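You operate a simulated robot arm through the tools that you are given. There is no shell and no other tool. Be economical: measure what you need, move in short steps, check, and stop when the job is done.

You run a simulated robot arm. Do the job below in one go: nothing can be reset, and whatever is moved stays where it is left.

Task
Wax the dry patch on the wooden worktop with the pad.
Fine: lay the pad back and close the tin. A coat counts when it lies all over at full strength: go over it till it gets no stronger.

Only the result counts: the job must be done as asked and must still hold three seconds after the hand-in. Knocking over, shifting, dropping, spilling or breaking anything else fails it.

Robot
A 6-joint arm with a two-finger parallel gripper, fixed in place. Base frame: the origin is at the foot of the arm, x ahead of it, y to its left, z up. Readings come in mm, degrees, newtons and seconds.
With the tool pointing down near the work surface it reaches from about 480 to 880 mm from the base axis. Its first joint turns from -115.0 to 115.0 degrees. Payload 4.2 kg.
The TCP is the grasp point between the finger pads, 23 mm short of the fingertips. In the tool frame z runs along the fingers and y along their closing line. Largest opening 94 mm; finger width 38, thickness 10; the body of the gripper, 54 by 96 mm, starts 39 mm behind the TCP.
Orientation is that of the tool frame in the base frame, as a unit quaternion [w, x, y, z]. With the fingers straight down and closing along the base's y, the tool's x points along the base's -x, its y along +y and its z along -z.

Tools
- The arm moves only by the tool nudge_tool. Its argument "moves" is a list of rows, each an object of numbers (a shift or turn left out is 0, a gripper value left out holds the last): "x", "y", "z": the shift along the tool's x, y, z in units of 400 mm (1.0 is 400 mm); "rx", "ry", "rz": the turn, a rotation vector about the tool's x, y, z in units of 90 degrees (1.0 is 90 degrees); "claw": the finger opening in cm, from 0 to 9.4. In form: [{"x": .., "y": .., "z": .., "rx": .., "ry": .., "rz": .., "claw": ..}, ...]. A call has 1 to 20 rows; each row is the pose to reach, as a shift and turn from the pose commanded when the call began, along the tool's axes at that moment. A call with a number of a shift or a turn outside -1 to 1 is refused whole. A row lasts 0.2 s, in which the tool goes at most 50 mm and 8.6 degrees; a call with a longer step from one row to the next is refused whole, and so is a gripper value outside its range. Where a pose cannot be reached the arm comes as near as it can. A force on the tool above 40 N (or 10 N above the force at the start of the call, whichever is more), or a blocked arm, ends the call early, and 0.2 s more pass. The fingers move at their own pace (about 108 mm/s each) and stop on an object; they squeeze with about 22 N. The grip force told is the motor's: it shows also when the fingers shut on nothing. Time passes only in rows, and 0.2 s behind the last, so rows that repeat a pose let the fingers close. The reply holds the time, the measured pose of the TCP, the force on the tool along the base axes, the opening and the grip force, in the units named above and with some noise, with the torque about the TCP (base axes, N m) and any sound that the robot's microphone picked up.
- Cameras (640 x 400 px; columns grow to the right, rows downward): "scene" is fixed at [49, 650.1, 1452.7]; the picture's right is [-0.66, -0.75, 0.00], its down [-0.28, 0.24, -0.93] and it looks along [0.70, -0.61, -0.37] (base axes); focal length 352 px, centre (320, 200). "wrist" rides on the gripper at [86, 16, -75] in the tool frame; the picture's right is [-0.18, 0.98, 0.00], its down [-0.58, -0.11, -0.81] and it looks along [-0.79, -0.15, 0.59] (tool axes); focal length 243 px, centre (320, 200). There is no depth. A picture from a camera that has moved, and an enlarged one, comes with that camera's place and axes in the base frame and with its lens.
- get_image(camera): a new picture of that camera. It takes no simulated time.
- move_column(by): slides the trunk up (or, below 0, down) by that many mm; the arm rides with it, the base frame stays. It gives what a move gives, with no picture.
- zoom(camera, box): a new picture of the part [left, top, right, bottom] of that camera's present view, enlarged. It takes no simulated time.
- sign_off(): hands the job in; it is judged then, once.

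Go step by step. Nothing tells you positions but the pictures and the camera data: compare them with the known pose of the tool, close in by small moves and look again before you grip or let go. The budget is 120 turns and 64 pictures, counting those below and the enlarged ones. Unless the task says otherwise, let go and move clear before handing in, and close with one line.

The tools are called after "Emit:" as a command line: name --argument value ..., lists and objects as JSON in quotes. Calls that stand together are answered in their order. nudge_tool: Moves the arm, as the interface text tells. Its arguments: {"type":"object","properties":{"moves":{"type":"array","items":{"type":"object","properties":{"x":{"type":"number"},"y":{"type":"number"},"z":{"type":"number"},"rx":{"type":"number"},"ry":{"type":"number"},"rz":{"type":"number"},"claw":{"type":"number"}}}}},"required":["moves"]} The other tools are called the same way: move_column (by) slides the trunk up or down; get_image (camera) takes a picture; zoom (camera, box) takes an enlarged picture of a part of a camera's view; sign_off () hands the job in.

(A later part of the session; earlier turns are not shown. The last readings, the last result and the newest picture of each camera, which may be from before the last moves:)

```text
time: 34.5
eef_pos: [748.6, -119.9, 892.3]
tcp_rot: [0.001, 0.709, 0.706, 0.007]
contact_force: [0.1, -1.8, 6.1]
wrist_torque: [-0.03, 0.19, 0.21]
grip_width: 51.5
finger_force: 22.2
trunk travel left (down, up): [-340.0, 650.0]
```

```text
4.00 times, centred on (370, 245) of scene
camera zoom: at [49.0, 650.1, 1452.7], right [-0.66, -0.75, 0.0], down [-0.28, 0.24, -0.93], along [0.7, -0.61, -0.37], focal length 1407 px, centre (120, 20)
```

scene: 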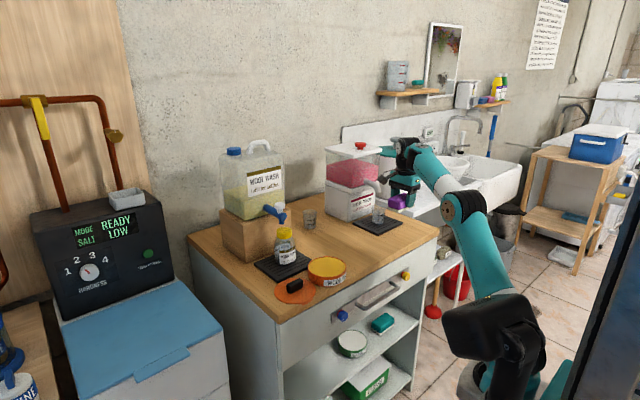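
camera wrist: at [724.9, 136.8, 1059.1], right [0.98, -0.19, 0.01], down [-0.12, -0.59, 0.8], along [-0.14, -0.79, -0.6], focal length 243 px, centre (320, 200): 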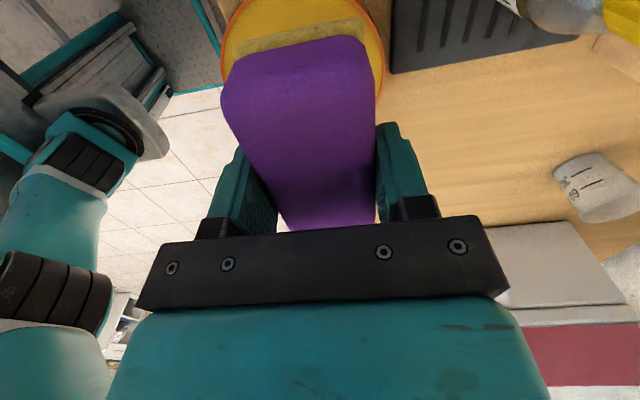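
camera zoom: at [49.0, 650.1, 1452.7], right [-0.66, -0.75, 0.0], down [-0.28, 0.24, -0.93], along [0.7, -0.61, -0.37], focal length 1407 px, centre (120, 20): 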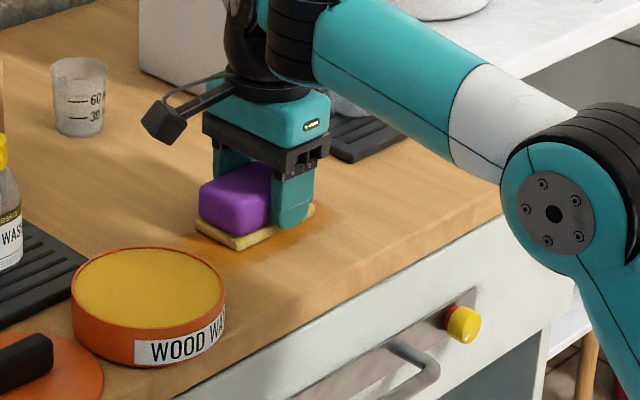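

The wax shows as an orange-brown tone. I'll lift away and inspect from above.

Emit:
nudge_tool --moves '[{"z": -0.08}, {"z": -0.18}, {"z": -0.22, "x": 0.1, "y": -0.05}, {"z": -0.22, "x": 0.2, "y": -0.1}, {"z": -0.22, "x": 0.3, "y": -0.1}, {"z": -0.22, "x": 0.42, "y": -0.1}]'

Emit:
zoom --camera "scene" --box '[290, 195, 420, 275]'

```text
time: 35.9
eef_pos: [709.4, 46.5, 981.3]
tcp_rot: [0.001, 0.708, 0.706, 0.008]
contact_force: [-0.8, -0.1, -0.3]
wrist_torque: [0.01, -0.04, -0.02]
grip_width: 51.4
finger_force: 22.4
trunk travel left (down, up): [-340.0, 650.0]
```

```text
4.92 times, centred on (355, 235) of scene
camera zoom: at [49.0, 650.1, 1452.7], right [-0.66, -0.75, 0.0], down [-0.28, 0.24, -0.93], along [0.7, -0.61, -0.37], focal length 1732 px, centre (148, 28)
```

zoom: 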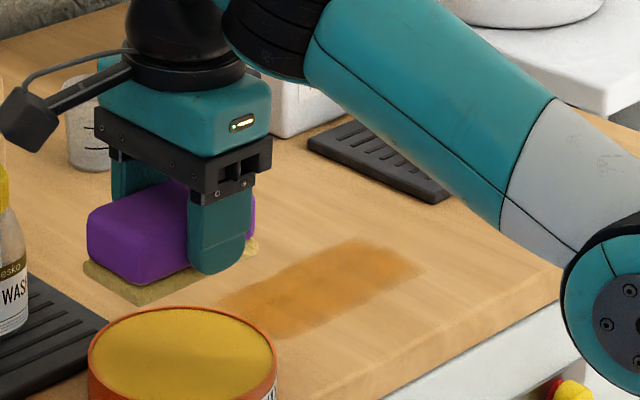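

The stain marks exactly where I stroked (x≈722–778, y≈-37…-203). I'll take a wrist view from the side to compare with the still-dry wood.

Emit:
nudge_tool --moves '[{"y": -0.1, "z": -0.05}, {"y": -0.2, "z": -0.1}, {"y": -0.24, "z": -0.2}, {"y": -0.24, "z": -0.25}]'

Emit:
get_image --camera "wrist"

```text
time: 36.9
eef_pos: [603.5, 42.6, 1061.4]
tcp_rot: [0.002, 0.708, 0.706, 0.008]
contact_force: [0.6, 0.2, -0.3]
wrist_torque: [-0.02, 0.01, 0.02]
grip_width: 51.5
finger_force: 22.2
out of reach, approached as far as the arm can: row 4
trunk travel left (down, up): [-340.0, 650.0]
```

```text
20 pictures are left
camera wrist: at [619.0, 127.0, 1137.6], right [0.98, -0.19, 0.01], down [-0.12, -0.59, 0.8], along [-0.14, -0.79, -0.6], focal length 243 px, centre (320, 200)
```

wrist: 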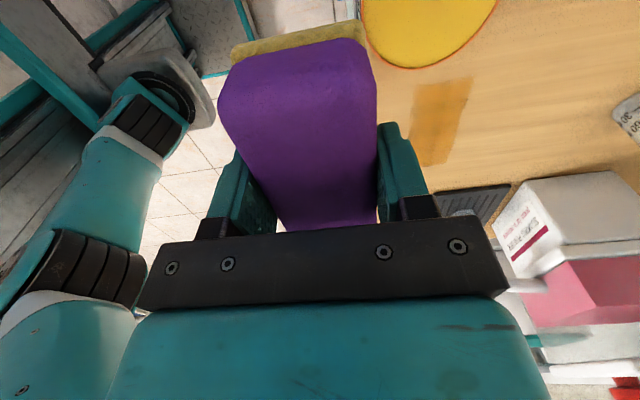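

Emit:
zoom --camera "wrist" --box '[370, 40, 610, 200]'

```text
2.50 times, centred on (490, 120) of wrist
camera zoom: at [619.0, 127.0, 1137.6], right [0.98, -0.19, 0.01], down [-0.12, -0.59, 0.8], along [-0.14, -0.79, -0.6], focal length 606 px, centre (-105, 400)
```

zoom: 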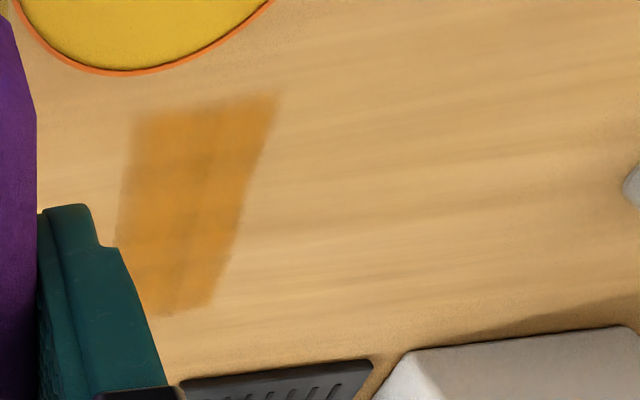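

There's still no hard edge to the patch. I'll look at the scene from here with the centre clear.

Emit:
zoom --camera "scene" --box '[280, 190, 440, 290]'

```text
4.00 times, centred on (360, 240) of scene
camera zoom: at [49.0, 650.1, 1452.7], right [-0.66, -0.75, 0.0], down [-0.28, 0.24, -0.93], along [0.7, -0.61, -0.37], focal length 1407 px, centre (160, 40)
```

zoom: 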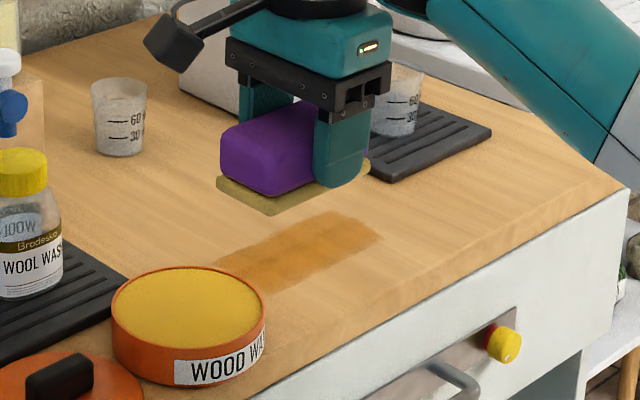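

I'll cover the whole central zone (x≈675–860, y≈-30…-215) in overlapping lanes, reloading often. Reload first.

Emit:
nudge_tool --moves '[{"z": 0.08}, {"z": 0.13, "y": 0.08, "x": 0.01}, {"z": 0.16, "y": 0.17, "x": 0.015}, {"z": 0.2, "y": 0.265, "x": 0.015}, {"z": 0.2, "y": 0.265, "x": 0.015}]'

```text
time: 38.1
eef_pos: [710.7, 49.7, 984.4]
tcp_rot: [0.002, 0.709, 0.705, 0.008]
contact_force: [-0.3, 0.0, -0.1]
wrist_torque: [0.01, 0.0, 0.03]
grip_width: 51.5
finger_force: 22.3
trunk travel left (down, up): [-340.0, 650.0]
```

Emit:
nudge_tool --moves '[{"z": 0.08}, {"z": 0.12}, {"z": 0.135}, {"z": 0.145}, {"z": 0.15}, {"z": 0.15, "x": 0.01}, {"z": 0.15, "x": -0.01}, {"z": 0.15}, {"z": 0.1}, {"z": 0.02}]'

Emit:
nudge_tool --moves '[{"x": -0.1, "y": -0.01}, {"x": -0.2, "y": -0.01}, {"x": -0.3, "y": -0.01}, {"x": -0.33, "y": -0.01, "z": 0.08}, {"x": -0.33, "y": -0.01, "z": 0.16}, {"x": -0.33, "y": -0.01, "z": 0.185}, {"x": -0.33, "y": -0.01, "z": 0.195}, {"x": -0.33, "y": -0.01, "z": 0.205}]'

```text
time: 40.3
eef_pos: [711.0, 48.7, 975.2]
tcp_rot: [0.001, 0.708, 0.706, 0.007]
contact_force: [0.0, -0.4, 0.0]
wrist_torque: [0.04, 0.01, -0.02]
grip_width: 51.5
finger_force: 21.9
trunk travel left (down, up): [-340.0, 650.0]
```

```text
time: 42.1
eef_pos: [707.1, -80.5, 892.1]
tcp_rot: [0.003, 0.708, 0.706, 0.007]
contact_force: [0.4, -0.1, -0.5]
wrist_torque: [-0.01, 0.01, -0.01]
grip_width: 51.7
finger_force: 21.9
trunk travel left (down, up): [-340.0, 650.0]
```

No contact yet; the pad has slid up a bit in the grip. I'll lower further.

Emit:
nudge_tool --moves '[{"z": 0.005}, {"z": 0.01}, {"z": 0.013}]'

```text
time: 42.9
eef_pos: [708.1, -80.9, 891.1]
tcp_rot: [0.004, 0.708, 0.706, 0.011]
contact_force: [4.8, -0.6, 35.5]
wrist_torque: [-0.2, 0.25, -0.01]
grip_width: 51.5
finger_force: 22.1
trunk travel left (down, up): [-340.0, 650.0]
```

Good contact. Now stroke lane 1 at x≈708, slightly eased.

Emit:
nudge_tool --moves '[{"z": -0.004}, {"x": -0.05, "z": -0.004}, {"x": -0.1, "z": -0.004}, {"x": -0.15, "z": -0.004}, {"x": -0.21, "z": -0.004}, {"x": -0.15, "z": -0.004}, {"x": -0.1, "z": -0.004}, {"x": -0.05, "z": -0.004}, {"x": 0, "z": -0.004}, {"x": -0.05, "z": -0.004}, {"x": -0.1, "z": -0.004}, {"x": -0.15, "z": -0.004}, {"x": -0.21, "z": -0.004}, {"x": -0.15, "z": -0.004}, {"x": -0.1, "z": -0.004}, {"x": -0.05, "z": -0.004}, {"x": 0, "z": -0.004}]'

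Emit:
nudge_tool --moves '[{"y": 0.05}, {"y": 0.1}, {"x": -0.05, "y": 0.1}, {"x": -0.1, "y": 0.1}, {"x": -0.15, "y": 0.1}, {"x": -0.21, "y": 0.1}, {"x": -0.15, "y": 0.1}, {"x": -0.1, "y": 0.1}, {"x": -0.05, "y": 0.1}, {"x": 0, "y": 0.1}, {"x": -0.05, "y": 0.1}, {"x": -0.1, "y": 0.1}, {"x": -0.15, "y": 0.1}, {"x": -0.21, "y": 0.1}, {"x": -0.15, "y": 0.1}, {"x": -0.1, "y": 0.1}, {"x": -0.05, "y": 0.1}, {"x": 0, "y": 0.1}]'

```text
time: 46.5
eef_pos: [708.3, -80.3, 888.6]
tcp_rot: [0.002, 0.709, 0.706, 0.007]
contact_force: [0.4, -8.0, 15.9]
wrist_torque: [-0.41, 0.31, 0.24]
grip_width: 51.9
finger_force: 22.2
trunk travel left (down, up): [-340.0, 650.0]
```

```text
time: 50.3
eef_pos: [747.4, -80.6, 891.2]
tcp_rot: [0.002, 0.708, 0.706, 0.008]
contact_force: [-0.2, 1.0, -0.9]
wrist_torque: [0.01, 0.0, 0.05]
grip_width: 51.5
finger_force: 21.9
trunk travel left (down, up): [-340.0, 650.0]
```

Contact faded in the second lane. I'll lift to the tin and look.

Emit:
nudge_tool --moves '[{"z": -0.1}, {"z": -0.21}, {"z": -0.21, "x": 0.1, "y": -0.04}, {"z": -0.21, "x": 0.2, "y": -0.09}, {"z": -0.21, "x": 0.3, "y": -0.09}, {"z": -0.21, "x": 0.325, "y": -0.09}]'

Emit:
zoom --camera "scene" --box '[290, 195, 420, 275]'

```text
time: 51.7
eef_pos: [711.2, 49.1, 973.7]
tcp_rot: [0.002, 0.708, 0.706, 0.008]
contact_force: [0.0, 0.5, -1.5]
wrist_torque: [0.0, 0.01, 0.03]
grip_width: 51.4
finger_force: 22.0
trunk travel left (down, up): [-340.0, 650.0]
```

```text
4.92 times, centred on (355, 235) of scene
camera zoom: at [49.0, 650.1, 1452.7], right [-0.66, -0.75, 0.0], down [-0.28, 0.24, -0.93], along [0.7, -0.61, -0.37], focal length 1732 px, centre (148, 28)
```

zoom: 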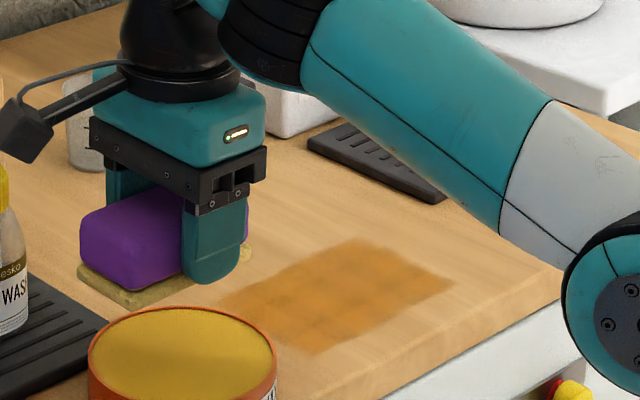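

The stain seems narrower than the stroked area, which hints at the patch edges. I'll take the side wrist view again for precision.

Emit:
nudge_tool --moves '[{"y": -0.1, "z": -0.05}, {"y": -0.2, "z": -0.1}, {"y": -0.26, "z": -0.2}]'

Emit:
zoom --camera "wrist" --box '[370, 40, 610, 200]'

```text
time: 52.5
eef_pos: [605.9, 44.9, 1054.3]
tcp_rot: [0.002, 0.708, 0.706, 0.006]
contact_force: [0.3, 0.1, -0.7]
wrist_torque: [-0.02, 0.0, 0.03]
grip_width: 51.5
finger_force: 21.5
trunk travel left (down, up): [-340.0, 650.0]
```

```text
2.50 times, centred on (490, 120) of wrist
camera zoom: at [622.7, 130.6, 1129.0], right [0.98, -0.19, 0.01], down [-0.12, -0.59, 0.8], along [-0.14, -0.79, -0.6], focal length 606 px, centre (-105, 400)
```

zoom: 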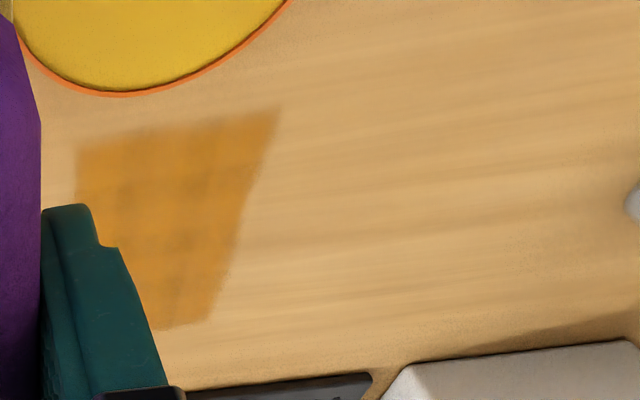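

Stain spans y≈-48…-188 though the pad ran from -31 to -211, so wax only shows on the patch, ~140 mm wide centred at y≈-118. In x it starts near 684 and its far end is unknown, so I'll reload and go on to larger x.

Emit:
nudge_tool --moves '[{"z": 0.08}, {"z": 0.13, "y": 0.08, "x": 0.01}, {"z": 0.16, "y": 0.17, "x": 0.012}, {"z": 0.2, "y": 0.26, "x": 0.012}, {"z": 0.28, "y": 0.26, "x": 0.012}, {"z": 0.31, "y": 0.26, "x": 0.012}, {"z": 0.325, "y": 0.26, "x": 0.012}, {"z": 0.333, "y": 0.26, "x": 0.012}, {"z": 0.338, "y": 0.26, "x": 0.012}]'

```text
time: 54.5
eef_pos: [712.8, 53.6, 920.5]
tcp_rot: [0.003, 0.708, 0.706, 0.011]
contact_force: [1.7, -2.5, 16.6]
wrist_torque: [-0.42, 0.37, 0.03]
grip_width: 51.6
finger_force: 22.7
trunk travel left (down, up): [-340.0, 650.0]
```

Emit:
nudge_tool --moves '[{"x": 0.01}, {"x": -0.015}, {"x": 0}, {"z": -0.06}, {"z": -0.13}, {"z": -0.13, "x": -0.1, "y": 0.05}, {"z": -0.13, "x": -0.2, "y": 0.1}, {"z": -0.13, "x": -0.3, "y": 0.17}, {"z": -0.05, "x": -0.33, "y": 0.195}, {"z": 0.04, "x": -0.33, "y": 0.195}, {"z": 0.06, "x": -0.33, "y": 0.195}, {"z": 0.07, "x": -0.33, "y": 0.195}, {"z": 0.075, "x": -0.33, "y": 0.195}, {"z": 0.08, "x": -0.33, "y": 0.195}]'

```text
time: 57.5
eef_pos: [790.3, -76.6, 887.6]
tcp_rot: [0.002, 0.708, 0.707, 0.009]
contact_force: [0.3, 0.4, 2.9]
wrist_torque: [0.07, 0.06, -0.01]
grip_width: 51.6
finger_force: 22.5
out of reach, approached as far as the arm can: row 8, 9
trunk travel left (down, up): [-340.0, 650.0]
```

Just touching. I'll press ~4 mm and stroke lane 3 at x≈790.

Emit:
nudge_tool --moves '[{"z": 0.006}, {"z": 0.011}, {"x": -0.05, "z": 0.011}, {"x": -0.1, "z": 0.011}, {"x": -0.15, "z": 0.011}, {"x": -0.21, "z": 0.011}, {"x": -0.15, "z": 0.011}, {"x": -0.1, "z": 0.011}, {"x": -0.05, "z": 0.011}, {"x": 0, "z": 0.011}, {"x": -0.05, "z": 0.012}, {"x": -0.1, "z": 0.012}, {"x": -0.15, "z": 0.012}, {"x": -0.21, "z": 0.012}, {"x": -0.15, "z": 0.012}, {"x": -0.1, "z": 0.012}, {"x": -0.05, "z": 0.012}, {"x": 0, "z": 0.012}]'

Emit:
nudge_tool --moves '[{"y": 0.05}, {"y": 0.1}, {"x": -0.05, "y": 0.1}, {"x": -0.1, "y": 0.1}, {"x": -0.15, "y": 0.1}, {"x": -0.21, "y": 0.1}, {"x": -0.15, "y": 0.1}, {"x": -0.1, "y": 0.1}, {"x": -0.05, "y": 0.1}, {"x": 0, "y": 0.1}, {"x": -0.05, "y": 0.1, "z": 0.002}, {"x": -0.1, "y": 0.1, "z": 0.002}, {"x": -0.15, "y": 0.1, "z": 0.002}, {"x": -0.21, "y": 0.1, "z": 0.002}, {"x": -0.15, "y": 0.1, "z": 0.002}, {"x": -0.1, "y": 0.1, "z": 0.002}, {"x": -0.05, "y": 0.1, "z": 0.002}, {"x": 0, "y": 0.1, "z": 0.002}]'

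```text
time: 59.6
eef_pos: [790.6, -88.3, 883.9]
tcp_rot: [0.002, 0.706, 0.708, 0.009]
contact_force: [1.7, 3.1, 7.3]
wrist_torque: [-0.03, 0.17, -0.1]
grip_width: 51.8
finger_force: 21.9
trunk travel left (down, up): [-340.0, 650.0]
stopped in row 10: the force on the tool passed its limit at 50 N (the readings are from after the stop); the commanded pose is now the measured one
```

```text
time: 60.1
eef_pos: [813.8, -90.3, 883.2]
tcp_rot: [0.001, 0.707, 0.707, 0.008]
contact_force: [-0.1, 0.6, 6.2]
wrist_torque: [-0.14, 0.17, -0.02]
grip_width: 51.7
finger_force: 22.0
out of reach, approached as far as the arm can: row 2
trunk travel left (down, up): [-340.0, 650.0]
stopped in row 2: the force on the tool passed its limit at 43 N (the readings are from after the stop); the commanded pose is now the measured one
```

The pad has now seated firmly against the fingertips, so forces rise faster. I'll lift, go to the tin side and check the stain.

Emit:
nudge_tool --moves '[{"z": -0.05}, {"z": -0.15}, {"z": -0.22, "x": 0.05, "y": -0.05}, {"z": -0.22, "x": 0.15, "y": -0.1}, {"z": -0.22, "x": 0.2, "y": -0.2}, {"z": -0.25, "x": 0.25, "y": -0.3}, {"z": -0.3, "x": 0.34, "y": -0.35}, {"z": -0.35, "x": 0.34, "y": -0.45}, {"z": -0.4, "x": 0.34, "y": -0.52}]'

Emit:
zoom --camera "wrist" --box '[370, 40, 610, 200]'

```text
time: 62.1
eef_pos: [607.6, 42.9, 1041.6]
tcp_rot: [0.001, 0.709, 0.706, 0.007]
contact_force: [0.8, 0.0, -0.8]
wrist_torque: [-0.02, 0.01, -0.02]
grip_width: 51.5
finger_force: 22.3
out of reach, approached as far as the arm can: row 1, 2, 3, 4
trunk travel left (down, up): [-340.0, 650.0]
```

```text
2.50 times, centred on (490, 120) of wrist
camera zoom: at [622.3, 128.6, 1116.9], right [0.98, -0.19, 0.01], down [-0.12, -0.59, 0.8], along [-0.14, -0.79, -0.6], focal length 606 px, centre (-105, 400)
```

zoom: 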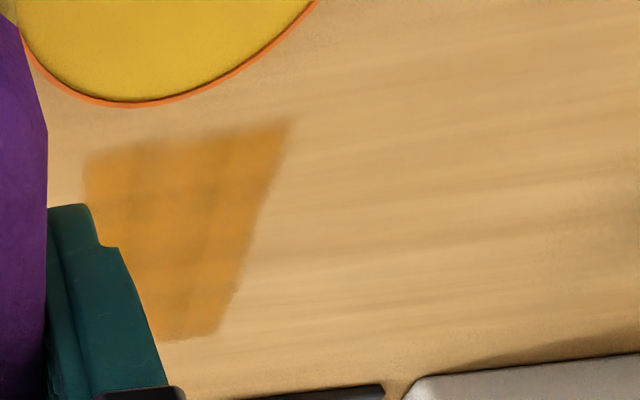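

The stain's far edge stayed at x≈776, so the patch is about x 684–776, y -48…-188. I'll reload and rework it, also checking the front edge.

Emit:
nudge_tool --moves '[{"z": 0.08}, {"z": 0.13, "y": 0.08, "x": 0.01}, {"z": 0.16, "y": 0.17, "x": 0.017}, {"z": 0.2, "y": 0.257, "x": 0.017}, {"z": 0.28, "y": 0.257, "x": 0.017}, {"z": 0.3, "y": 0.257, "x": 0.017}, {"z": 0.307, "y": 0.257, "x": 0.017}, {"z": 0.312, "y": 0.257, "x": 0.017}, {"z": 0.316, "y": 0.257, "x": 0.017}]'

```text
time: 64.2
eef_pos: [710.9, 53.4, 915.7]
tcp_rot: [0.002, 0.708, 0.706, 0.008]
contact_force: [3.2, -0.4, 5.3]
wrist_torque: [-0.05, 0.14, 0.01]
grip_width: 51.6
finger_force: 21.5
trunk travel left (down, up): [-340.0, 650.0]
```

Emit:
nudge_tool --moves '[{"z": 0.005}, {"x": 0.01, "z": 0.005}, {"x": -0.015, "z": 0.005}, {"x": 0, "z": 0.005}, {"z": -0.06}, {"z": -0.13}, {"z": -0.13, "x": -0.1, "y": -0.02}, {"z": -0.13, "x": -0.2, "y": -0.04}, {"z": -0.13, "x": -0.3, "y": -0.04}, {"z": -0.05, "x": -0.32, "y": -0.04}, {"z": 0.03, "x": -0.32, "y": -0.04}, {"z": 0.06, "x": -0.32, "y": -0.04}, {"z": 0.07, "x": -0.32, "y": -0.04}, {"z": 0.077, "x": -0.32, "y": -0.04}]'

```text
time: 67.2
eef_pos: [693.9, -74.6, 884.4]
tcp_rot: [0.0, 0.708, 0.707, 0.006]
contact_force: [-0.3, 0.7, 0.0]
wrist_torque: [0.0, -0.03, 0.0]
grip_width: 52.0
finger_force: 21.6
trunk travel left (down, up): [-340.0, 650.0]
```

Emit:
nudge_tool --moves '[{"z": 0.004}, {"z": 0.007}, {"z": 0.01}]'

```text
time: 68.0
eef_pos: [696.5, -74.4, 883.3]
tcp_rot: [-0.001, 0.709, 0.705, 0.005]
contact_force: [0.2, -0.6, 1.1]
wrist_torque: [-0.04, 0.04, 0.02]
grip_width: 51.5
finger_force: 21.9
out of reach, approached as far as the arm can: row 2, 3
trunk travel left (down, up): [-340.0, 650.0]
```

The arm is at its lower limit here, so I'll lift, lower the trunk another 80 mm and come back down.

Emit:
nudge_tool --moves '[{"z": -0.08}, {"z": -0.18}, {"z": -0.28}]'

Emit:
move_column --by -80

```text
time: 68.8
eef_pos: [696.6, -76.1, 995.6]
tcp_rot: [0.002, 0.709, 0.706, 0.007]
contact_force: [0.2, -0.3, 0.4]
wrist_torque: [-0.02, -0.01, 0.03]
grip_width: 51.5
finger_force: 21.8
trunk travel left (down, up): [-340.0, 650.0]
```

```text
time: 69.9
eef_pos: [695.8, -76.3, 916.1]
tcp_rot: [0.002, 0.709, 0.705, 0.007]
contact_force: [0.8, 0.5, -0.3]
wrist_torque: [0.05, -0.01, 0.0]
grip_width: 51.6
finger_force: 22.0
trunk travel left (down, up): [-260.0, 730.0]
```

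Emit:
nudge_tool --moves '[{"z": 0.05}, {"z": 0.075}, {"z": 0.08}, {"z": 0.085}, {"z": 0.09}, {"z": 0.093}]'

```text
time: 71.2
eef_pos: [696.5, -76.4, 884.3]
tcp_rot: [0.006, 0.708, 0.706, 0.013]
contact_force: [-0.9, 0.1, 14.1]
wrist_torque: [-0.27, 0.51, -0.04]
grip_width: 51.4
finger_force: 21.4
trunk travel left (down, up): [-260.0, 730.0]
stopped in row 6: the force on the tool passed its limit at 44 N (the readings are from after the stop); the commanded pose is now the measured one
```

Solid contact now. Strokes at x≈696, then x≈715.

Emit:
nudge_tool --moves '[{"x": 0.01}, {"x": -0.05}, {"x": -0.1}, {"x": -0.15}, {"x": -0.21}, {"x": -0.15}, {"x": -0.1}, {"x": -0.05}, {"x": 0.01}, {"x": -0.05}, {"x": -0.1}, {"x": -0.15}, {"x": -0.21}, {"x": -0.15}, {"x": -0.1}, {"x": -0.05}, {"x": 0.01}]'

Emit:
nudge_tool --moves '[{"y": 0.05}, {"x": 0.01, "y": 0.06}, {"x": -0.05, "y": 0.06}, {"x": -0.1, "y": 0.06}, {"x": -0.15, "y": 0.06}, {"x": -0.21, "y": 0.06}, {"x": -0.15, "y": 0.06}, {"x": -0.1, "y": 0.06}, {"x": -0.05, "y": 0.06}, {"x": 0.01, "y": 0.06}, {"x": -0.05, "y": 0.06}, {"x": -0.1, "y": 0.06}, {"x": -0.15, "y": 0.06}, {"x": -0.21, "y": 0.06}, {"x": -0.15, "y": 0.06}, {"x": -0.1, "y": 0.06}, {"x": -0.05, "y": 0.06}, {"x": 0.01, "y": 0.06}]'

```text
time: 72.0
eef_pos: [694.3, -119.8, 883.5]
tcp_rot: [0.007, 0.708, 0.706, 0.014]
contact_force: [2.8, 2.2, 10.0]
wrist_torque: [-0.1, 0.3, -0.05]
grip_width: 51.6
finger_force: 21.4
trunk travel left (down, up): [-260.0, 730.0]
stopped in row 4: the force on the tool passed its limit at 61 N (the readings are from after the stop); the commanded pose is now the measured one
```

```text
time: 73.8
eef_pos: [719.4, -166.5, 883.3]
tcp_rot: [0.007, 0.707, 0.707, 0.013]
contact_force: [-1.4, 0.3, 5.2]
wrist_torque: [-0.07, 0.23, -0.03]
grip_width: 51.6
finger_force: 21.8
trunk travel left (down, up): [-260.0, 730.0]
stopped in row 8: the force on the tool passed its limit at 49 N (the readings are from after the stop); the commanded pose is now the measured one
```

Force spikes are stopping the strokes, so I'll square up the slight tilt, ease off and stroke slower.

Emit:
nudge_tool --moves '[{"z": -0.003, "rx": 0.018, "ry": -0.005}, {"x": 0.03, "rx": 0.018, "ry": -0.005}, {"x": 0.06, "rx": 0.018, "ry": -0.005}, {"x": 0.09, "rx": 0.018, "ry": -0.005}, {"x": 0.12, "rx": 0.018, "ry": -0.005}, {"x": 0.15, "rx": 0.018, "ry": -0.005}, {"x": 0.18, "rx": 0.018, "ry": -0.005}, {"x": 0.21, "rx": 0.018, "ry": -0.005}, {"x": 0.235, "rx": 0.018, "ry": -0.005}, {"x": 0.2, "rx": 0.018, "ry": -0.005}, {"x": 0.16, "rx": 0.018, "ry": -0.005}, {"x": 0.12, "rx": 0.018, "ry": -0.005}, {"x": 0.08, "rx": 0.018, "ry": -0.005}, {"x": 0.04, "rx": 0.018, "ry": -0.005}, {"x": 0.0, "rx": 0.018, "ry": -0.005}, {"x": 0.0, "y": -0.03, "rx": 0.018, "ry": -0.005}, {"x": 0.0, "y": -0.06, "rx": 0.018, "ry": -0.005}]'

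```text
time: 77.4
eef_pos: [697.0, -167.1, 881.9]
tcp_rot: [0.0, 0.708, 0.706, 0.001]
contact_force: [1.0, -0.8, 3.5]
wrist_torque: [0.1, 0.11, -0.05]
grip_width: 51.7
finger_force: 22.5
trunk travel left (down, up): [-260.0, 730.0]
```

That ran through. Now lane x≈697 slowly.

Emit:
nudge_tool --moves '[{"z": 0.002}, {"x": 0.04, "z": 0.002}, {"x": 0.08, "z": 0.002}, {"x": 0.12, "z": 0.002}, {"x": 0.16, "z": 0.002}, {"x": 0.2, "z": 0.002}, {"x": 0.235, "z": 0.002}, {"x": 0.2, "z": 0.002}, {"x": 0.16, "z": 0.002}, {"x": 0.12, "z": 0.002}, {"x": 0.08, "z": 0.002}, {"x": 0.04, "z": 0.002}, {"x": 0.0, "z": 0.002}, {"x": 0.0, "z": 0.002, "y": 0.05}, {"x": 0.0, "z": 0.002, "y": 0.1}, {"x": 0.0, "z": 0.002, "y": 0.13}]'

Emit:
nudge_tool --moves '[{"x": 0.04}, {"x": 0.08}, {"x": 0.12}, {"x": 0.16}, {"x": 0.2}, {"x": 0.235}, {"x": 0.2}, {"x": 0.16}, {"x": 0.12}, {"x": 0.08}, {"x": 0.04}, {"x": 0.0}, {"y": 0.05}, {"x": 0.04, "y": 0.05}, {"x": 0.1, "y": 0.05}, {"x": 0.14, "y": 0.05}, {"x": 0.18, "y": 0.05}, {"x": 0.235, "y": 0.05}]'

```text
time: 78.4
eef_pos: [696.0, -121.0, 881.6]
tcp_rot: [0.002, 0.705, 0.709, 0.002]
contact_force: [-0.4, 4.1, 8.0]
wrist_torque: [0.06, 0.25, -0.08]
grip_width: 51.7
finger_force: 21.9
trunk travel left (down, up): [-260.0, 730.0]
stopped in row 4: the force on the tool passed its limit at 94 N (the readings are from after the stop); the commanded pose is now the measured one
```

```text
time: 82.2
eef_pos: [715.0, -29.7, 883.8]
tcp_rot: [0.001, 0.707, 0.707, 0.002]
contact_force: [1.6, -9.4, 14.2]
wrist_torque: [-0.52, 0.38, 0.35]
grip_width: 51.3
finger_force: 21.6
trunk travel left (down, up): [-260.0, 730.0]
```

I overshot toward the tin because the previous call stopped early. I'll check the tin and what the arm is touching.

Emit:
get_image --camera "scene"

Emit:
zoom --camera "scene" --box '[260, 195, 420, 305]'

```text
14 pictures are left
```

scene: 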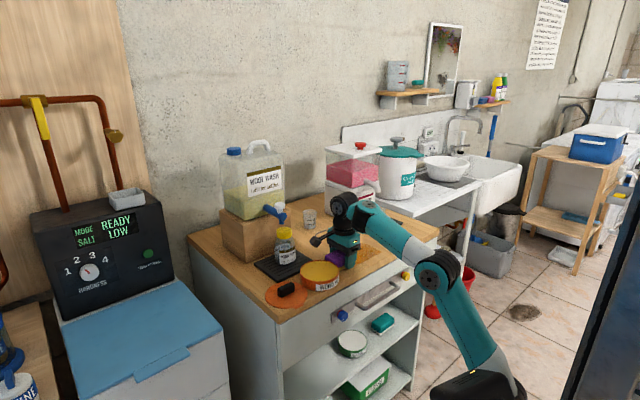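

```text
3.64 times, centred on (340, 250) of scene
camera zoom: at [49.0, 650.1, 1452.7], right [-0.66, -0.75, 0.0], down [-0.28, 0.24, -0.93], along [0.7, -0.61, -0.37], focal length 1279 px, centre (247, 18)
```

zoom: 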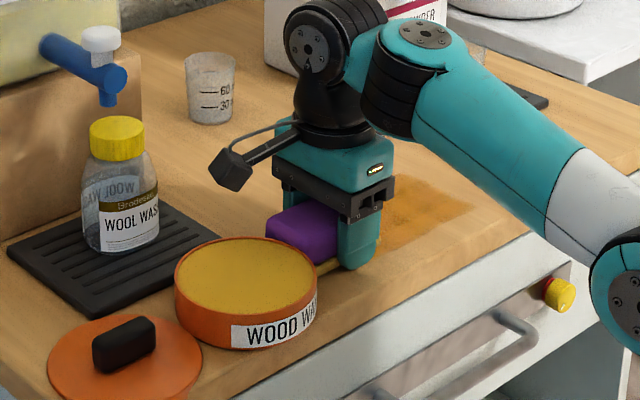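

The pad pushed the tin ~20 mm toward +y; I'll put it back when closing it. The spikes near x≈696 were probably the low forearm at the worktop's edge, so I'll lift, raise the trunk 40 mm and stay at x≥706.

Emit:
nudge_tool --moves '[{"x": -0.02}, {"x": -0.06, "z": -0.05}, {"x": -0.12, "z": -0.12}]'

Emit:
move_column --by 40

```text
time: 83.0
eef_pos: [714.3, -76.4, 928.0]
tcp_rot: [0.001, 0.706, 0.708, 0.001]
contact_force: [-0.2, 0.7, -0.5]
wrist_torque: [0.05, -0.01, -0.02]
grip_width: 51.5
finger_force: 22.2
trunk travel left (down, up): [-260.0, 730.0]
```

```text
time: 83.8
eef_pos: [714.5, -76.2, 968.8]
tcp_rot: [0.001, 0.707, 0.707, 0.001]
contact_force: [-0.7, 0.7, -0.6]
wrist_torque: [-0.02, 0.0, -0.03]
grip_width: 51.8
finger_force: 22.0
trunk travel left (down, up): [-300.0, 690.0]
```

Reload at the tin's present place (y≈75).

Emit:
nudge_tool --moves '[{"x": 0.1}, {"x": 0.2}, {"x": 0.3}, {"x": 0.37, "y": -0.012}, {"x": 0.37, "y": -0.012, "z": 0.08}, {"x": 0.37, "y": -0.012, "z": 0.115}, {"x": 0.37, "y": -0.012, "z": 0.125}, {"x": 0.37, "y": -0.012, "z": 0.13}, {"x": 0.37, "y": -0.012, "z": 0.135}]'

```text
time: 85.8
eef_pos: [708.5, 72.2, 917.0]
tcp_rot: [0.003, 0.706, 0.708, 0.003]
contact_force: [6.5, 1.7, 13.2]
wrist_torque: [-0.19, 0.22, 0.04]
grip_width: 51.7
finger_force: 22.1
out of reach, approached as far as the arm can: row 2, 3, 4
trunk travel left (down, up): [-300.0, 690.0]
```

Loaded. I'll lift, view the patch from the side, then go on.

Emit:
nudge_tool --moves '[{"z": -0.05}, {"z": -0.15}, {"z": -0.2, "y": -0.1}, {"z": -0.25, "y": -0.2}, {"z": -0.3, "y": -0.26, "x": -0.05}]'

Emit:
zoom --camera "wrist" --box '[370, 40, 610, 200]'

```text
time: 87.0
eef_pos: [601.4, 52.3, 1018.6]
tcp_rot: [0.001, 0.706, 0.708, 0.002]
contact_force: [0.6, 1.0, -0.3]
wrist_torque: [-0.02, 0.03, 0.0]
grip_width: 51.7
finger_force: 21.5
out of reach, approached as far as the arm can: row 2, 3, 4, 5
trunk travel left (down, up): [-300.0, 690.0]
```

```text
2.50 times, centred on (490, 120) of wrist
camera zoom: at [617.7, 137.1, 1092.4], right [0.98, -0.18, 0.0], down [-0.11, -0.58, 0.81], along [-0.14, -0.79, -0.59], focal length 606 px, centre (-105, 400)
```

zoom: 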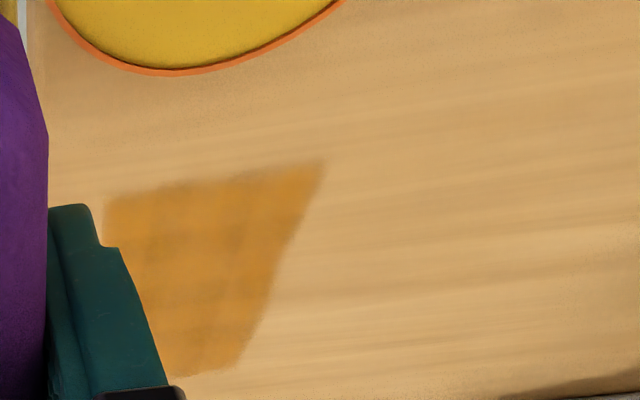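

All of the patch (x 684–776, y -48…-188) has some coat. I'll now do full-strength passes with the loaded pad, starting at x≈752.

Emit:
nudge_tool --moves '[{"x": -0.06, "y": 0.06}, {"x": -0.12, "y": 0.14}, {"x": -0.18, "y": 0.22, "z": 0.04}, {"x": -0.25, "y": 0.3, "z": 0.08}, {"x": -0.32, "y": 0.375, "z": 0.12}, {"x": -0.32, "y": 0.375, "z": 0.2}]'

```text
time: 88.4
eef_pos: [749.1, -78.8, 938.7]
tcp_rot: [0.002, 0.707, 0.707, 0.003]
contact_force: [1.1, -0.6, -0.3]
wrist_torque: [-0.01, 0.03, 0.01]
grip_width: 51.4
finger_force: 22.1
out of reach, approached as far as the arm can: row 1, 2, 3, 4, 5
trunk travel left (down, up): [-300.0, 690.0]
```

Emit:
nudge_tool --moves '[{"z": 0.08}, {"z": 0.12}, {"z": 0.13}, {"z": 0.134}, {"z": 0.138}, {"z": 0.141}, {"z": 0.144}]'

```text
time: 90.0
eef_pos: [750.1, -76.6, 883.1]
tcp_rot: [0.002, 0.707, 0.708, 0.002]
contact_force: [-1.5, 1.0, 3.9]
wrist_torque: [-0.07, 0.24, -0.04]
grip_width: 51.6
finger_force: 22.0
trunk travel left (down, up): [-300.0, 690.0]
```

Touching. Now I'll press about 2 mm and stroke slowly at x≈750, one out and back per call so an early stop can't mislead.

Emit:
nudge_tool --moves '[{"z": 0.004}, {"x": -0.04, "z": 0.004}, {"x": -0.08, "z": 0.004}, {"x": -0.12, "z": 0.004}, {"x": -0.16, "z": 0.004}, {"x": -0.2, "z": 0.004}, {"x": -0.22, "z": 0.004}, {"x": -0.18, "z": 0.004}, {"x": -0.14, "z": 0.004}, {"x": -0.1, "z": 0.004}, {"x": -0.06, "z": 0.004}, {"x": -0.02, "z": 0.004}, {"x": 0.01, "z": 0.004}, {"x": -0.03, "z": 0.004}, {"x": -0.07, "z": 0.004}, {"x": -0.11, "z": 0.004}, {"x": -0.15, "z": 0.004}, {"x": -0.19, "z": 0.004}, {"x": -0.22, "z": 0.004}]'

```text
time: 90.6
eef_pos: [750.7, -83.8, 882.8]
tcp_rot: [0.004, 0.705, 0.709, 0.004]
contact_force: [1.6, 3.1, 6.2]
wrist_torque: [0.07, 0.23, -0.11]
grip_width: 51.7
finger_force: 21.9
trunk travel left (down, up): [-300.0, 690.0]
stopped in row 2: the force on the tool passed its limit at 48 N (the readings are from after the stop); the commanded pose is now the measured one
```

It's stiff now, so I'll stroke without extra pressing.

Emit:
nudge_tool --moves '[{"x": -0.03, "z": -0.001}, {"x": -0.06, "z": -0.001}, {"x": -0.09, "z": -0.001}, {"x": -0.12, "z": -0.001}, {"x": -0.15, "z": -0.001}, {"x": -0.18, "z": -0.001}, {"x": -0.205, "z": -0.001}, {"x": -0.18, "z": -0.001}, {"x": -0.15, "z": -0.001}, {"x": -0.12, "z": -0.001}, {"x": -0.09, "z": -0.001}, {"x": -0.06, "z": -0.001}, {"x": -0.03, "z": -0.001}, {"x": 0.0, "z": -0.001}, {"x": 0.025, "z": -0.001}]'

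```text
time: 93.8
eef_pos: [749.4, -75.5, 883.4]
tcp_rot: [0.003, 0.706, 0.708, 0.004]
contact_force: [0.3, -14.1, 17.7]
wrist_torque: [-0.57, 0.58, 0.47]
grip_width: 51.5
finger_force: 21.8
trunk travel left (down, up): [-300.0, 690.0]
```

That works with 18 N of contact. I'll repeat the same lane.

Emit:
nudge_tool --moves '[{"x": -0.03}, {"x": -0.06}, {"x": -0.09}, {"x": -0.12}, {"x": -0.15}, {"x": -0.18}, {"x": -0.21}, {"x": -0.235}, {"x": -0.21}, {"x": -0.18}, {"x": -0.15}, {"x": -0.12}, {"x": -0.09}, {"x": -0.06}, {"x": -0.03}, {"x": 0.0}]'

```text
time: 94.3
eef_pos: [750.8, -89.5, 882.8]
tcp_rot: [0.004, 0.705, 0.709, 0.005]
contact_force: [2.5, 5.0, 5.4]
wrist_torque: [0.01, 0.17, -0.16]
grip_width: 51.6
finger_force: 22.3
trunk travel left (down, up): [-300.0, 690.0]
stopped in row 2: the force on the tool passed its limit at 52 N (the readings are from after the stop); the commanded pose is now the measured one
```

Moving toward -y digs in, so I'll ease z a little in that direction.

Emit:
nudge_tool --moves '[{"x": -0.03, "z": -0.001}, {"x": -0.06, "z": -0.001}, {"x": -0.09, "z": -0.001}, {"x": -0.12, "z": -0.001}, {"x": -0.15, "z": -0.001}, {"x": -0.19, "z": -0.001}, {"x": -0.15, "z": -0.001}, {"x": -0.11, "z": -0.001}, {"x": -0.07, "z": -0.001}, {"x": -0.03, "z": -0.001}, {"x": 0.01, "z": -0.001}, {"x": 0.04, "z": -0.001}, {"x": 0.04, "y": -0.03, "z": -0.004}, {"x": 0.03, "y": -0.05, "z": -0.004}]'

```text
time: 96.1
eef_pos: [750.8, -136.4, 882.9]
tcp_rot: [0.004, 0.705, 0.709, 0.005]
contact_force: [-1.0, -2.3, 6.6]
wrist_torque: [-0.11, 0.27, 0.1]
grip_width: 51.4
finger_force: 21.6
trunk travel left (down, up): [-300.0, 690.0]
stopped in row 8: the force on the tool passed its limit at 43 N (the readings are from after the stop); the commanded pose is now the measured one
```

Emit:
nudge_tool --moves '[{"x": 0.03, "z": -0.002}, {"x": 0.06, "z": -0.002}, {"x": 0.09, "z": -0.002}, {"x": 0.12, "z": -0.002}, {"x": 0.15, "z": -0.002}, {"x": 0.15, "y": -0.03, "z": -0.002}, {"x": 0.15, "y": -0.06, "z": -0.002}, {"x": 0.12, "y": -0.06, "z": -0.003}, {"x": 0.09, "y": -0.06, "z": -0.003}, {"x": 0.06, "y": -0.06, "z": -0.003}, {"x": 0.03, "y": -0.06, "z": -0.003}, {"x": 0.0, "y": -0.06, "z": -0.003}, {"x": -0.03, "y": -0.06, "z": -0.003}, {"x": -0.07, "y": -0.06, "z": -0.003}]'

```text
time: 99.1
eef_pos: [724.6, -165.8, 883.2]
tcp_rot: [0.004, 0.705, 0.709, 0.004]
contact_force: [-0.9, 1.8, 1.7]
wrist_torque: [0.02, 0.06, -0.06]
grip_width: 51.6
finger_force: 21.8
trunk travel left (down, up): [-300.0, 690.0]
```

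Emit:
nudge_tool --moves '[{"x": 0.03, "z": 0.001}, {"x": 0.07, "z": 0.001}, {"x": 0.11, "z": 0.001}, {"x": 0.15, "z": 0.001}, {"x": 0.19, "z": 0.001}, {"x": 0.23, "z": 0.001}, {"x": 0.23, "y": -0.03, "z": 0.001}, {"x": 0.2, "y": -0.04, "z": 0}, {"x": 0.16, "y": -0.04, "z": 0}, {"x": 0.12, "y": -0.04, "z": 0}, {"x": 0.08, "y": -0.04, "z": 0}, {"x": 0.04, "y": -0.04, "z": 0}, {"x": 0.0, "y": -0.04, "z": 0}, {"x": 0.04, "y": -0.04, "z": 0.001}, {"x": 0.08, "y": -0.04, "z": 0.001}, {"x": 0.12, "y": -0.04, "z": 0.001}, {"x": 0.16, "y": -0.04, "z": 0.001}, {"x": 0.2, "y": -0.04, "z": 0.001}, {"x": 0.23, "y": -0.04, "z": 0.001}]'

```text
time: 103.1
eef_pos: [711.0, -75.1, 882.6]
tcp_rot: [0.004, 0.705, 0.709, 0.005]
contact_force: [0.0, -7.8, 7.2]
wrist_torque: [-0.23, 0.26, 0.26]
grip_width: 51.5
finger_force: 22.3
trunk travel left (down, up): [-300.0, 690.0]
```

Those ran clean. I'll lift and view.

Emit:
nudge_tool --moves '[{"z": -0.05}, {"z": -0.15}, {"z": -0.22, "x": 0.06, "y": -0.06}, {"z": -0.28, "x": 0.14, "y": -0.12}, {"z": -0.32, "x": 0.22, "y": -0.19}, {"z": -0.34, "x": 0.31, "y": -0.26}]'

Emit:
zoom --camera "wrist" --box '[390, 80, 540, 200]'

```text
time: 104.5
eef_pos: [604.2, 51.5, 1019.5]
tcp_rot: [0.003, 0.706, 0.709, 0.005]
contact_force: [0.5, 0.6, -0.7]
wrist_torque: [0.01, 0.01, -0.02]
grip_width: 51.6
finger_force: 21.8
trunk travel left (down, up): [-300.0, 690.0]
```

```text
3.33 times, centred on (465, 140) of wrist
camera zoom: at [619.2, 135.9, 1092.8], right [0.98, -0.18, 0.01], down [-0.12, -0.58, 0.8], along [-0.14, -0.79, -0.59], focal length 809 px, centre (-163, 400)
```

zoom: 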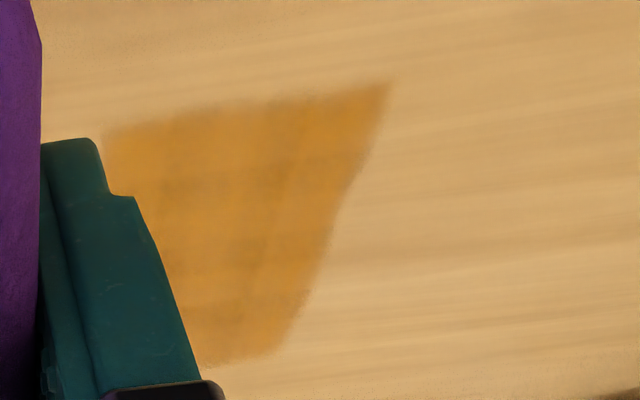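

It looks fairly even, a bit thinner at the far-right end. I'll do one more reload and a full round, especially on the ends.

Emit:
nudge_tool --moves '[{"y": 0.1, "x": 0.02}, {"y": 0.2, "x": 0.05}, {"y": 0.262, "x": 0.05, "z": 0.05}, {"y": 0.262, "x": 0.05, "z": 0.15}, {"y": 0.262, "x": 0.05, "z": 0.23}, {"y": 0.262, "x": 0.05, "z": 0.25}, {"y": 0.262, "x": 0.05, "z": 0.256}, {"y": 0.262, "x": 0.05, "z": 0.26}, {"y": 0.262, "x": 0.05, "z": 0.264}]'

```text
time: 106.5
eef_pos: [709.0, 68.6, 917.3]
tcp_rot: [0.006, 0.706, 0.708, 0.008]
contact_force: [14.2, -1.9, 37.8]
wrist_torque: [-0.66, 0.84, 0.24]
grip_width: 51.5
finger_force: 21.7
out of reach, approached as far as the arm can: row 1, 2, 3, 4
trunk travel left (down, up): [-300.0, 690.0]
```

Emit:
nudge_tool --moves '[{"z": -0.06}, {"z": -0.13}, {"z": -0.13, "x": -0.1}, {"z": -0.13, "x": -0.2}, {"z": -0.13, "x": -0.3}, {"z": -0.13, "x": -0.4, "y": 0.05}, {"z": -0.13, "x": -0.5, "y": 0.1}, {"z": -0.1, "x": -0.58, "y": 0.1}, {"z": -0.02, "x": -0.58, "y": 0.1}, {"z": 0.04, "x": -0.58, "y": 0.1}, {"z": 0.06, "x": -0.58, "y": 0.1}]'

```text
time: 108.9
eef_pos: [751.7, -160.7, 890.3]
tcp_rot: [0.004, 0.705, 0.709, 0.005]
contact_force: [0.2, -0.1, -0.2]
wrist_torque: [-0.02, 0.0, 0.02]
grip_width: 51.5
finger_force: 21.9
out of reach, approached as far as the arm can: row 2, 6, 7, 8
trunk travel left (down, up): [-300.0, 690.0]
```

Down to contact at z≈882.5, then strokes in the +y direction on several lanes.

Emit:
nudge_tool --moves '[{"z": 0.012}, {"z": 0.018}, {"z": 0.0195}, {"x": 0.03, "z": 0.0195}, {"x": 0.07, "z": 0.0195}, {"x": 0.11, "z": 0.0195}, {"x": 0.15, "z": 0.0195}, {"x": 0.19, "z": 0.0195}, {"x": 0.225, "z": 0.0195}, {"x": 0.19, "z": 0.018}, {"x": 0.15, "z": 0.018}, {"x": 0.11, "z": 0.018}, {"x": 0.07, "z": 0.018}, {"x": 0.03, "z": 0.018}, {"x": -0.02, "z": 0.018}, {"x": -0.02, "y": -0.04, "z": 0.018}]'

```text
time: 112.3
eef_pos: [735.3, -172.2, 883.4]
tcp_rot: [0.003, 0.706, 0.708, 0.005]
contact_force: [1.0, -5.7, 5.7]
wrist_torque: [-0.34, 0.21, 0.24]
grip_width: 51.7
finger_force: 22.1
trunk travel left (down, up): [-300.0, 690.0]
```

Emit:
nudge_tool --moves '[{"x": 0.04, "z": 0.001}, {"x": 0.08, "z": 0.001}, {"x": 0.12, "z": 0.001}, {"x": 0.16, "z": 0.001}, {"x": 0.2, "z": 0.001}, {"x": 0.25, "z": 0.001}, {"x": 0.25, "y": -0.03}, {"x": 0.25, "y": -0.06}, {"x": 0.21, "y": -0.06}, {"x": 0.17, "y": -0.06}, {"x": 0.13, "y": -0.06}, {"x": 0.09, "y": -0.06}, {"x": 0.05, "y": -0.06}, {"x": 0.01, "y": -0.06}, {"x": 0.05, "y": -0.06, "z": 0.001}, {"x": 0.09, "y": -0.06, "z": 0.001}, {"x": 0.13, "y": -0.06, "z": 0.001}, {"x": 0.17, "y": -0.06, "z": 0.001}, {"x": 0.21, "y": -0.06, "z": 0.001}, {"x": 0.25, "y": -0.06, "z": 0.001}]'

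```text
time: 113.8
eef_pos: [729.1, -67.0, 884.2]
tcp_rot: [0.01, 0.702, 0.712, 0.01]
contact_force: [0.4, 5.8, 4.6]
wrist_torque: [0.06, 0.19, -0.15]
grip_width: 51.6
finger_force: 22.0
trunk travel left (down, up): [-300.0, 690.0]
stopped in row 7: the force on the tool passed its limit at 46 N (the readings are from after the stop); the commanded pose is now the measured one
```

Emit:
nudge_tool --moves '[{"z": -0.006, "rx": 0.018, "rz": 0.009}, {"z": -0.004, "y": -0.05, "rx": 0.018, "rz": 0.009}, {"z": 0.001, "y": -0.05, "rx": 0.018, "rz": 0.009}, {"x": -0.03, "z": 0.002, "y": -0.05, "rx": 0.018, "rz": 0.009}, {"x": -0.07, "z": 0.002, "y": -0.05, "rx": 0.018, "rz": 0.009}, {"x": -0.11, "z": 0.002, "y": -0.05, "rx": 0.018, "rz": 0.009}, {"x": -0.15, "z": 0.002, "y": -0.05, "rx": 0.018, "rz": 0.009}, {"x": -0.19, "z": 0.002, "y": -0.05, "rx": 0.018, "rz": 0.009}, {"x": -0.23, "z": 0.002, "y": -0.05, "rx": 0.018, "rz": 0.009}, {"x": -0.26, "z": 0.002, "y": -0.05, "rx": 0.018, "rz": 0.009}, {"x": -0.22, "z": 0.002, "y": -0.05, "rx": 0.018, "rz": 0.009}, {"x": -0.18, "z": 0.002, "y": -0.05, "rx": 0.018, "rz": 0.009}, {"x": -0.14, "z": 0.002, "y": -0.05, "rx": 0.018, "rz": 0.009}, {"x": -0.1, "z": 0.002, "y": -0.05, "rx": 0.018, "rz": 0.009}, {"x": -0.06, "z": 0.002, "y": -0.05, "rx": 0.018, "rz": 0.009}, {"x": -0.02, "z": 0.002, "y": -0.05, "rx": 0.018, "rz": 0.009}]'

```text
time: 117.2
eef_pos: [708.2, -76.8, 883.4]
tcp_rot: [-0.002, 0.71, 0.704, 0.001]
contact_force: [-0.9, -6.4, 8.9]
wrist_torque: [-0.34, -0.27, -0.15]
grip_width: 51.3
finger_force: 21.6
trunk travel left (down, up): [-300.0, 690.0]
```

One more pass on this lane and across to the far lane, then I'll look.

Emit:
nudge_tool --moves '[{"x": -0.03, "z": -0.001}, {"x": -0.07, "z": -0.001}, {"x": -0.11, "z": -0.001}, {"x": -0.15, "z": -0.001}, {"x": -0.19, "z": -0.001}, {"x": -0.24, "z": -0.001}, {"x": -0.24, "y": 0.05, "z": -0.001}, {"x": -0.24, "y": 0.1, "z": -0.001}, {"x": -0.2, "y": 0.1}, {"x": -0.16, "y": 0.1}, {"x": -0.12, "y": 0.1}, {"x": -0.08, "y": 0.1}, {"x": -0.04, "y": 0.1}, {"x": 0.0, "y": 0.1}]'

```text
time: 118.2
eef_pos: [709.0, -134.4, 882.3]
tcp_rot: [-0.001, 0.709, 0.705, 0.001]
contact_force: [1.8, -1.4, 5.4]
wrist_torque: [-0.14, 0.18, 0.06]
grip_width: 51.9
finger_force: 22.1
trunk travel left (down, up): [-300.0, 690.0]
stopped in row 4: the force on the tool passed its limit at 57 N (the readings are from after the stop); the commanded pose is now the measured one
```

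Emit:
nudge_tool --moves '[{"x": -0.03, "z": -0.002}, {"x": -0.06, "z": -0.002}, {"x": -0.09, "z": -0.002}, {"x": -0.09, "y": 0.05, "z": -0.002}, {"x": -0.09, "y": 0.1, "z": -0.002}, {"x": -0.05, "y": 0.11, "z": -0.002}, {"x": -0.01, "y": 0.11, "z": -0.002}, {"x": 0.03, "y": 0.11, "z": -0.002}, {"x": 0.07, "y": 0.11, "z": -0.002}, {"x": 0.11, "y": 0.11, "z": -0.002}, {"x": 0.15, "y": 0.11, "z": -0.002}, {"x": 0.15, "y": 0.11, "z": -0.08}, {"x": 0.15, "y": 0.11, "z": -0.18}]'

Emit:
nudge_tool --moves '[{"z": -0.05, "x": 0.05, "y": -0.08}, {"z": -0.1, "x": 0.12, "y": -0.16}, {"z": -0.14, "x": 0.2, "y": -0.24}, {"z": -0.16, "x": 0.27, "y": -0.32}, {"z": -0.16, "x": 0.31, "y": -0.37}]'

Emit:
zoom --camera "wrist" --box '[390, 80, 540, 200]'

```text
time: 121.0
eef_pos: [743.2, -72.7, 943.3]
tcp_rot: [0.0, 0.708, 0.706, 0.001]
contact_force: [0.6, 0.4, -1.1]
wrist_torque: [0.01, 0.0, -0.02]
grip_width: 51.5
finger_force: 21.9
out of reach, approached as far as the arm can: row 13
trunk travel left (down, up): [-300.0, 690.0]
```

```text
time: 122.2
eef_pos: [594.3, 51.2, 1006.8]
tcp_rot: [-0.001, 0.708, 0.706, 0.0]
contact_force: [0.1, 0.1, 0.1]
wrist_torque: [-0.04, 0.06, -0.03]
grip_width: 51.9
finger_force: 22.4
trunk travel left (down, up): [-300.0, 690.0]
```

```text
3.33 times, centred on (465, 140) of wrist
camera zoom: at [610.9, 136.1, 1080.4], right [0.98, -0.19, 0.0], down [-0.11, -0.58, 0.81], along [-0.15, -0.79, -0.59], focal length 809 px, centre (-163, 400)
```

zoom: 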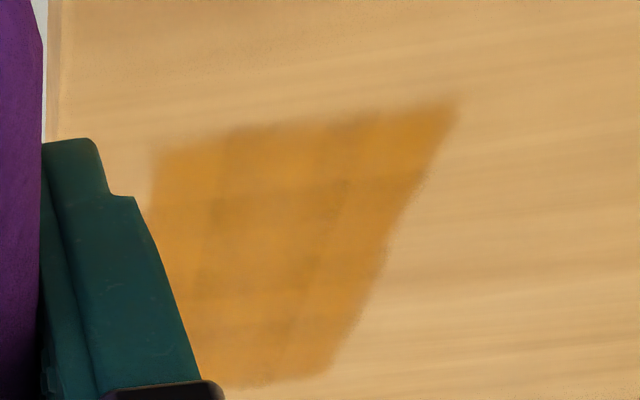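

The middle is stronger than the left (x≈690) and right (x≈770) margins. I'll reload and concentrate on the margins.

Emit:
nudge_tool --moves '[{"y": 0.1, "x": 0.02}, {"y": 0.2, "x": 0.05}, {"y": 0.285, "x": 0.05, "z": 0.05}, {"y": 0.285, "x": 0.05, "z": 0.13}, {"y": 0.285, "x": 0.05, "z": 0.2}, {"y": 0.285, "x": 0.05, "z": 0.22}, {"y": 0.285, "x": 0.05, "z": 0.225}, {"y": 0.285, "x": 0.05, "z": 0.229}, {"y": 0.285, "x": 0.05, "z": 0.232}]'

Emit:
nudge_tool --moves '[{"z": -0.06}, {"z": -0.13}, {"z": -0.13, "x": -0.1}, {"z": -0.13, "x": -0.2}, {"z": -0.13, "x": -0.3}, {"z": -0.13, "x": -0.36, "y": -0.02}, {"z": -0.05, "x": -0.36, "y": -0.02}, {"z": 0.03, "x": -0.36, "y": -0.02}, {"z": 0.055, "x": -0.36, "y": -0.02}]'

```text
time: 124.2
eef_pos: [708.4, 71.1, 916.3]
tcp_rot: [0.0, 0.708, 0.706, 0.002]
contact_force: [7.1, 4.8, 19.6]
wrist_torque: [-0.27, 0.42, 0.02]
grip_width: 51.6
finger_force: 22.0
out of reach, approached as far as the arm can: row 1, 2, 3, 4
trunk travel left (down, up): [-300.0, 690.0]
```

```text
time: 126.2
eef_pos: [699.3, -73.6, 890.7]
tcp_rot: [-0.001, 0.708, 0.706, 0.001]
contact_force: [-0.5, 0.0, -0.5]
wrist_torque: [0.02, 0.0, 0.02]
grip_width: 51.7
finger_force: 21.5
out of reach, approached as far as the arm can: row 2, 3
trunk travel left (down, up): [-300.0, 690.0]
```

Emit:
nudge_tool --moves '[{"z": 0.012}, {"z": 0.018}, {"x": -0.03, "z": 0.018}, {"x": -0.07, "z": 0.018}, {"x": -0.11, "z": 0.018}, {"x": -0.15, "z": 0.018}, {"x": -0.19, "z": 0.018}, {"x": -0.24, "z": 0.018}, {"x": -0.2, "z": 0.019}, {"x": -0.16, "z": 0.019}, {"x": -0.12, "z": 0.019}, {"x": -0.08, "z": 0.019}, {"x": -0.04, "z": 0.019}, {"x": 0.01, "z": 0.019}]'

```text
time: 129.2
eef_pos: [700.8, -69.1, 884.1]
tcp_rot: [-0.002, 0.709, 0.706, 0.0]
contact_force: [-0.4, 0.1, -0.8]
wrist_torque: [0.0, -0.01, -0.01]
grip_width: 51.7
finger_force: 22.4
trunk travel left (down, up): [-300.0, 690.0]
```

Too high there, so I'll go slightly lower.

Emit:
nudge_tool --moves '[{"z": 0.003}, {"z": 0.005}, {"z": 0.006}]'

```text
time: 130.1
eef_pos: [699.7, -69.4, 882.6]
tcp_rot: [0.0, 0.708, 0.707, 0.001]
contact_force: [2.6, -0.3, 11.8]
wrist_torque: [-0.22, 0.28, 0.1]
grip_width: 51.6
finger_force: 21.8
trunk travel left (down, up): [-300.0, 690.0]
```

Emit:
nudge_tool --moves '[{"x": -0.03, "z": -0.002}, {"x": -0.07, "z": -0.002}, {"x": -0.11, "z": -0.002}, {"x": -0.15, "z": -0.002}, {"x": -0.19, "z": -0.002}, {"x": -0.23, "z": -0.002}, {"x": -0.26, "z": -0.002}, {"x": -0.22}, {"x": -0.18}, {"x": -0.14}, {"x": -0.1}, {"x": -0.06}, {"x": -0.02}, {"x": 0.0}]'

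```text
time: 133.1
eef_pos: [700.2, -70.8, 882.7]
tcp_rot: [-0.001, 0.708, 0.706, 0.0]
contact_force: [-0.9, -9.0, 15.7]
wrist_torque: [-0.49, 0.19, 0.24]
grip_width: 51.6
finger_force: 21.8
trunk travel left (down, up): [-300.0, 690.0]
```

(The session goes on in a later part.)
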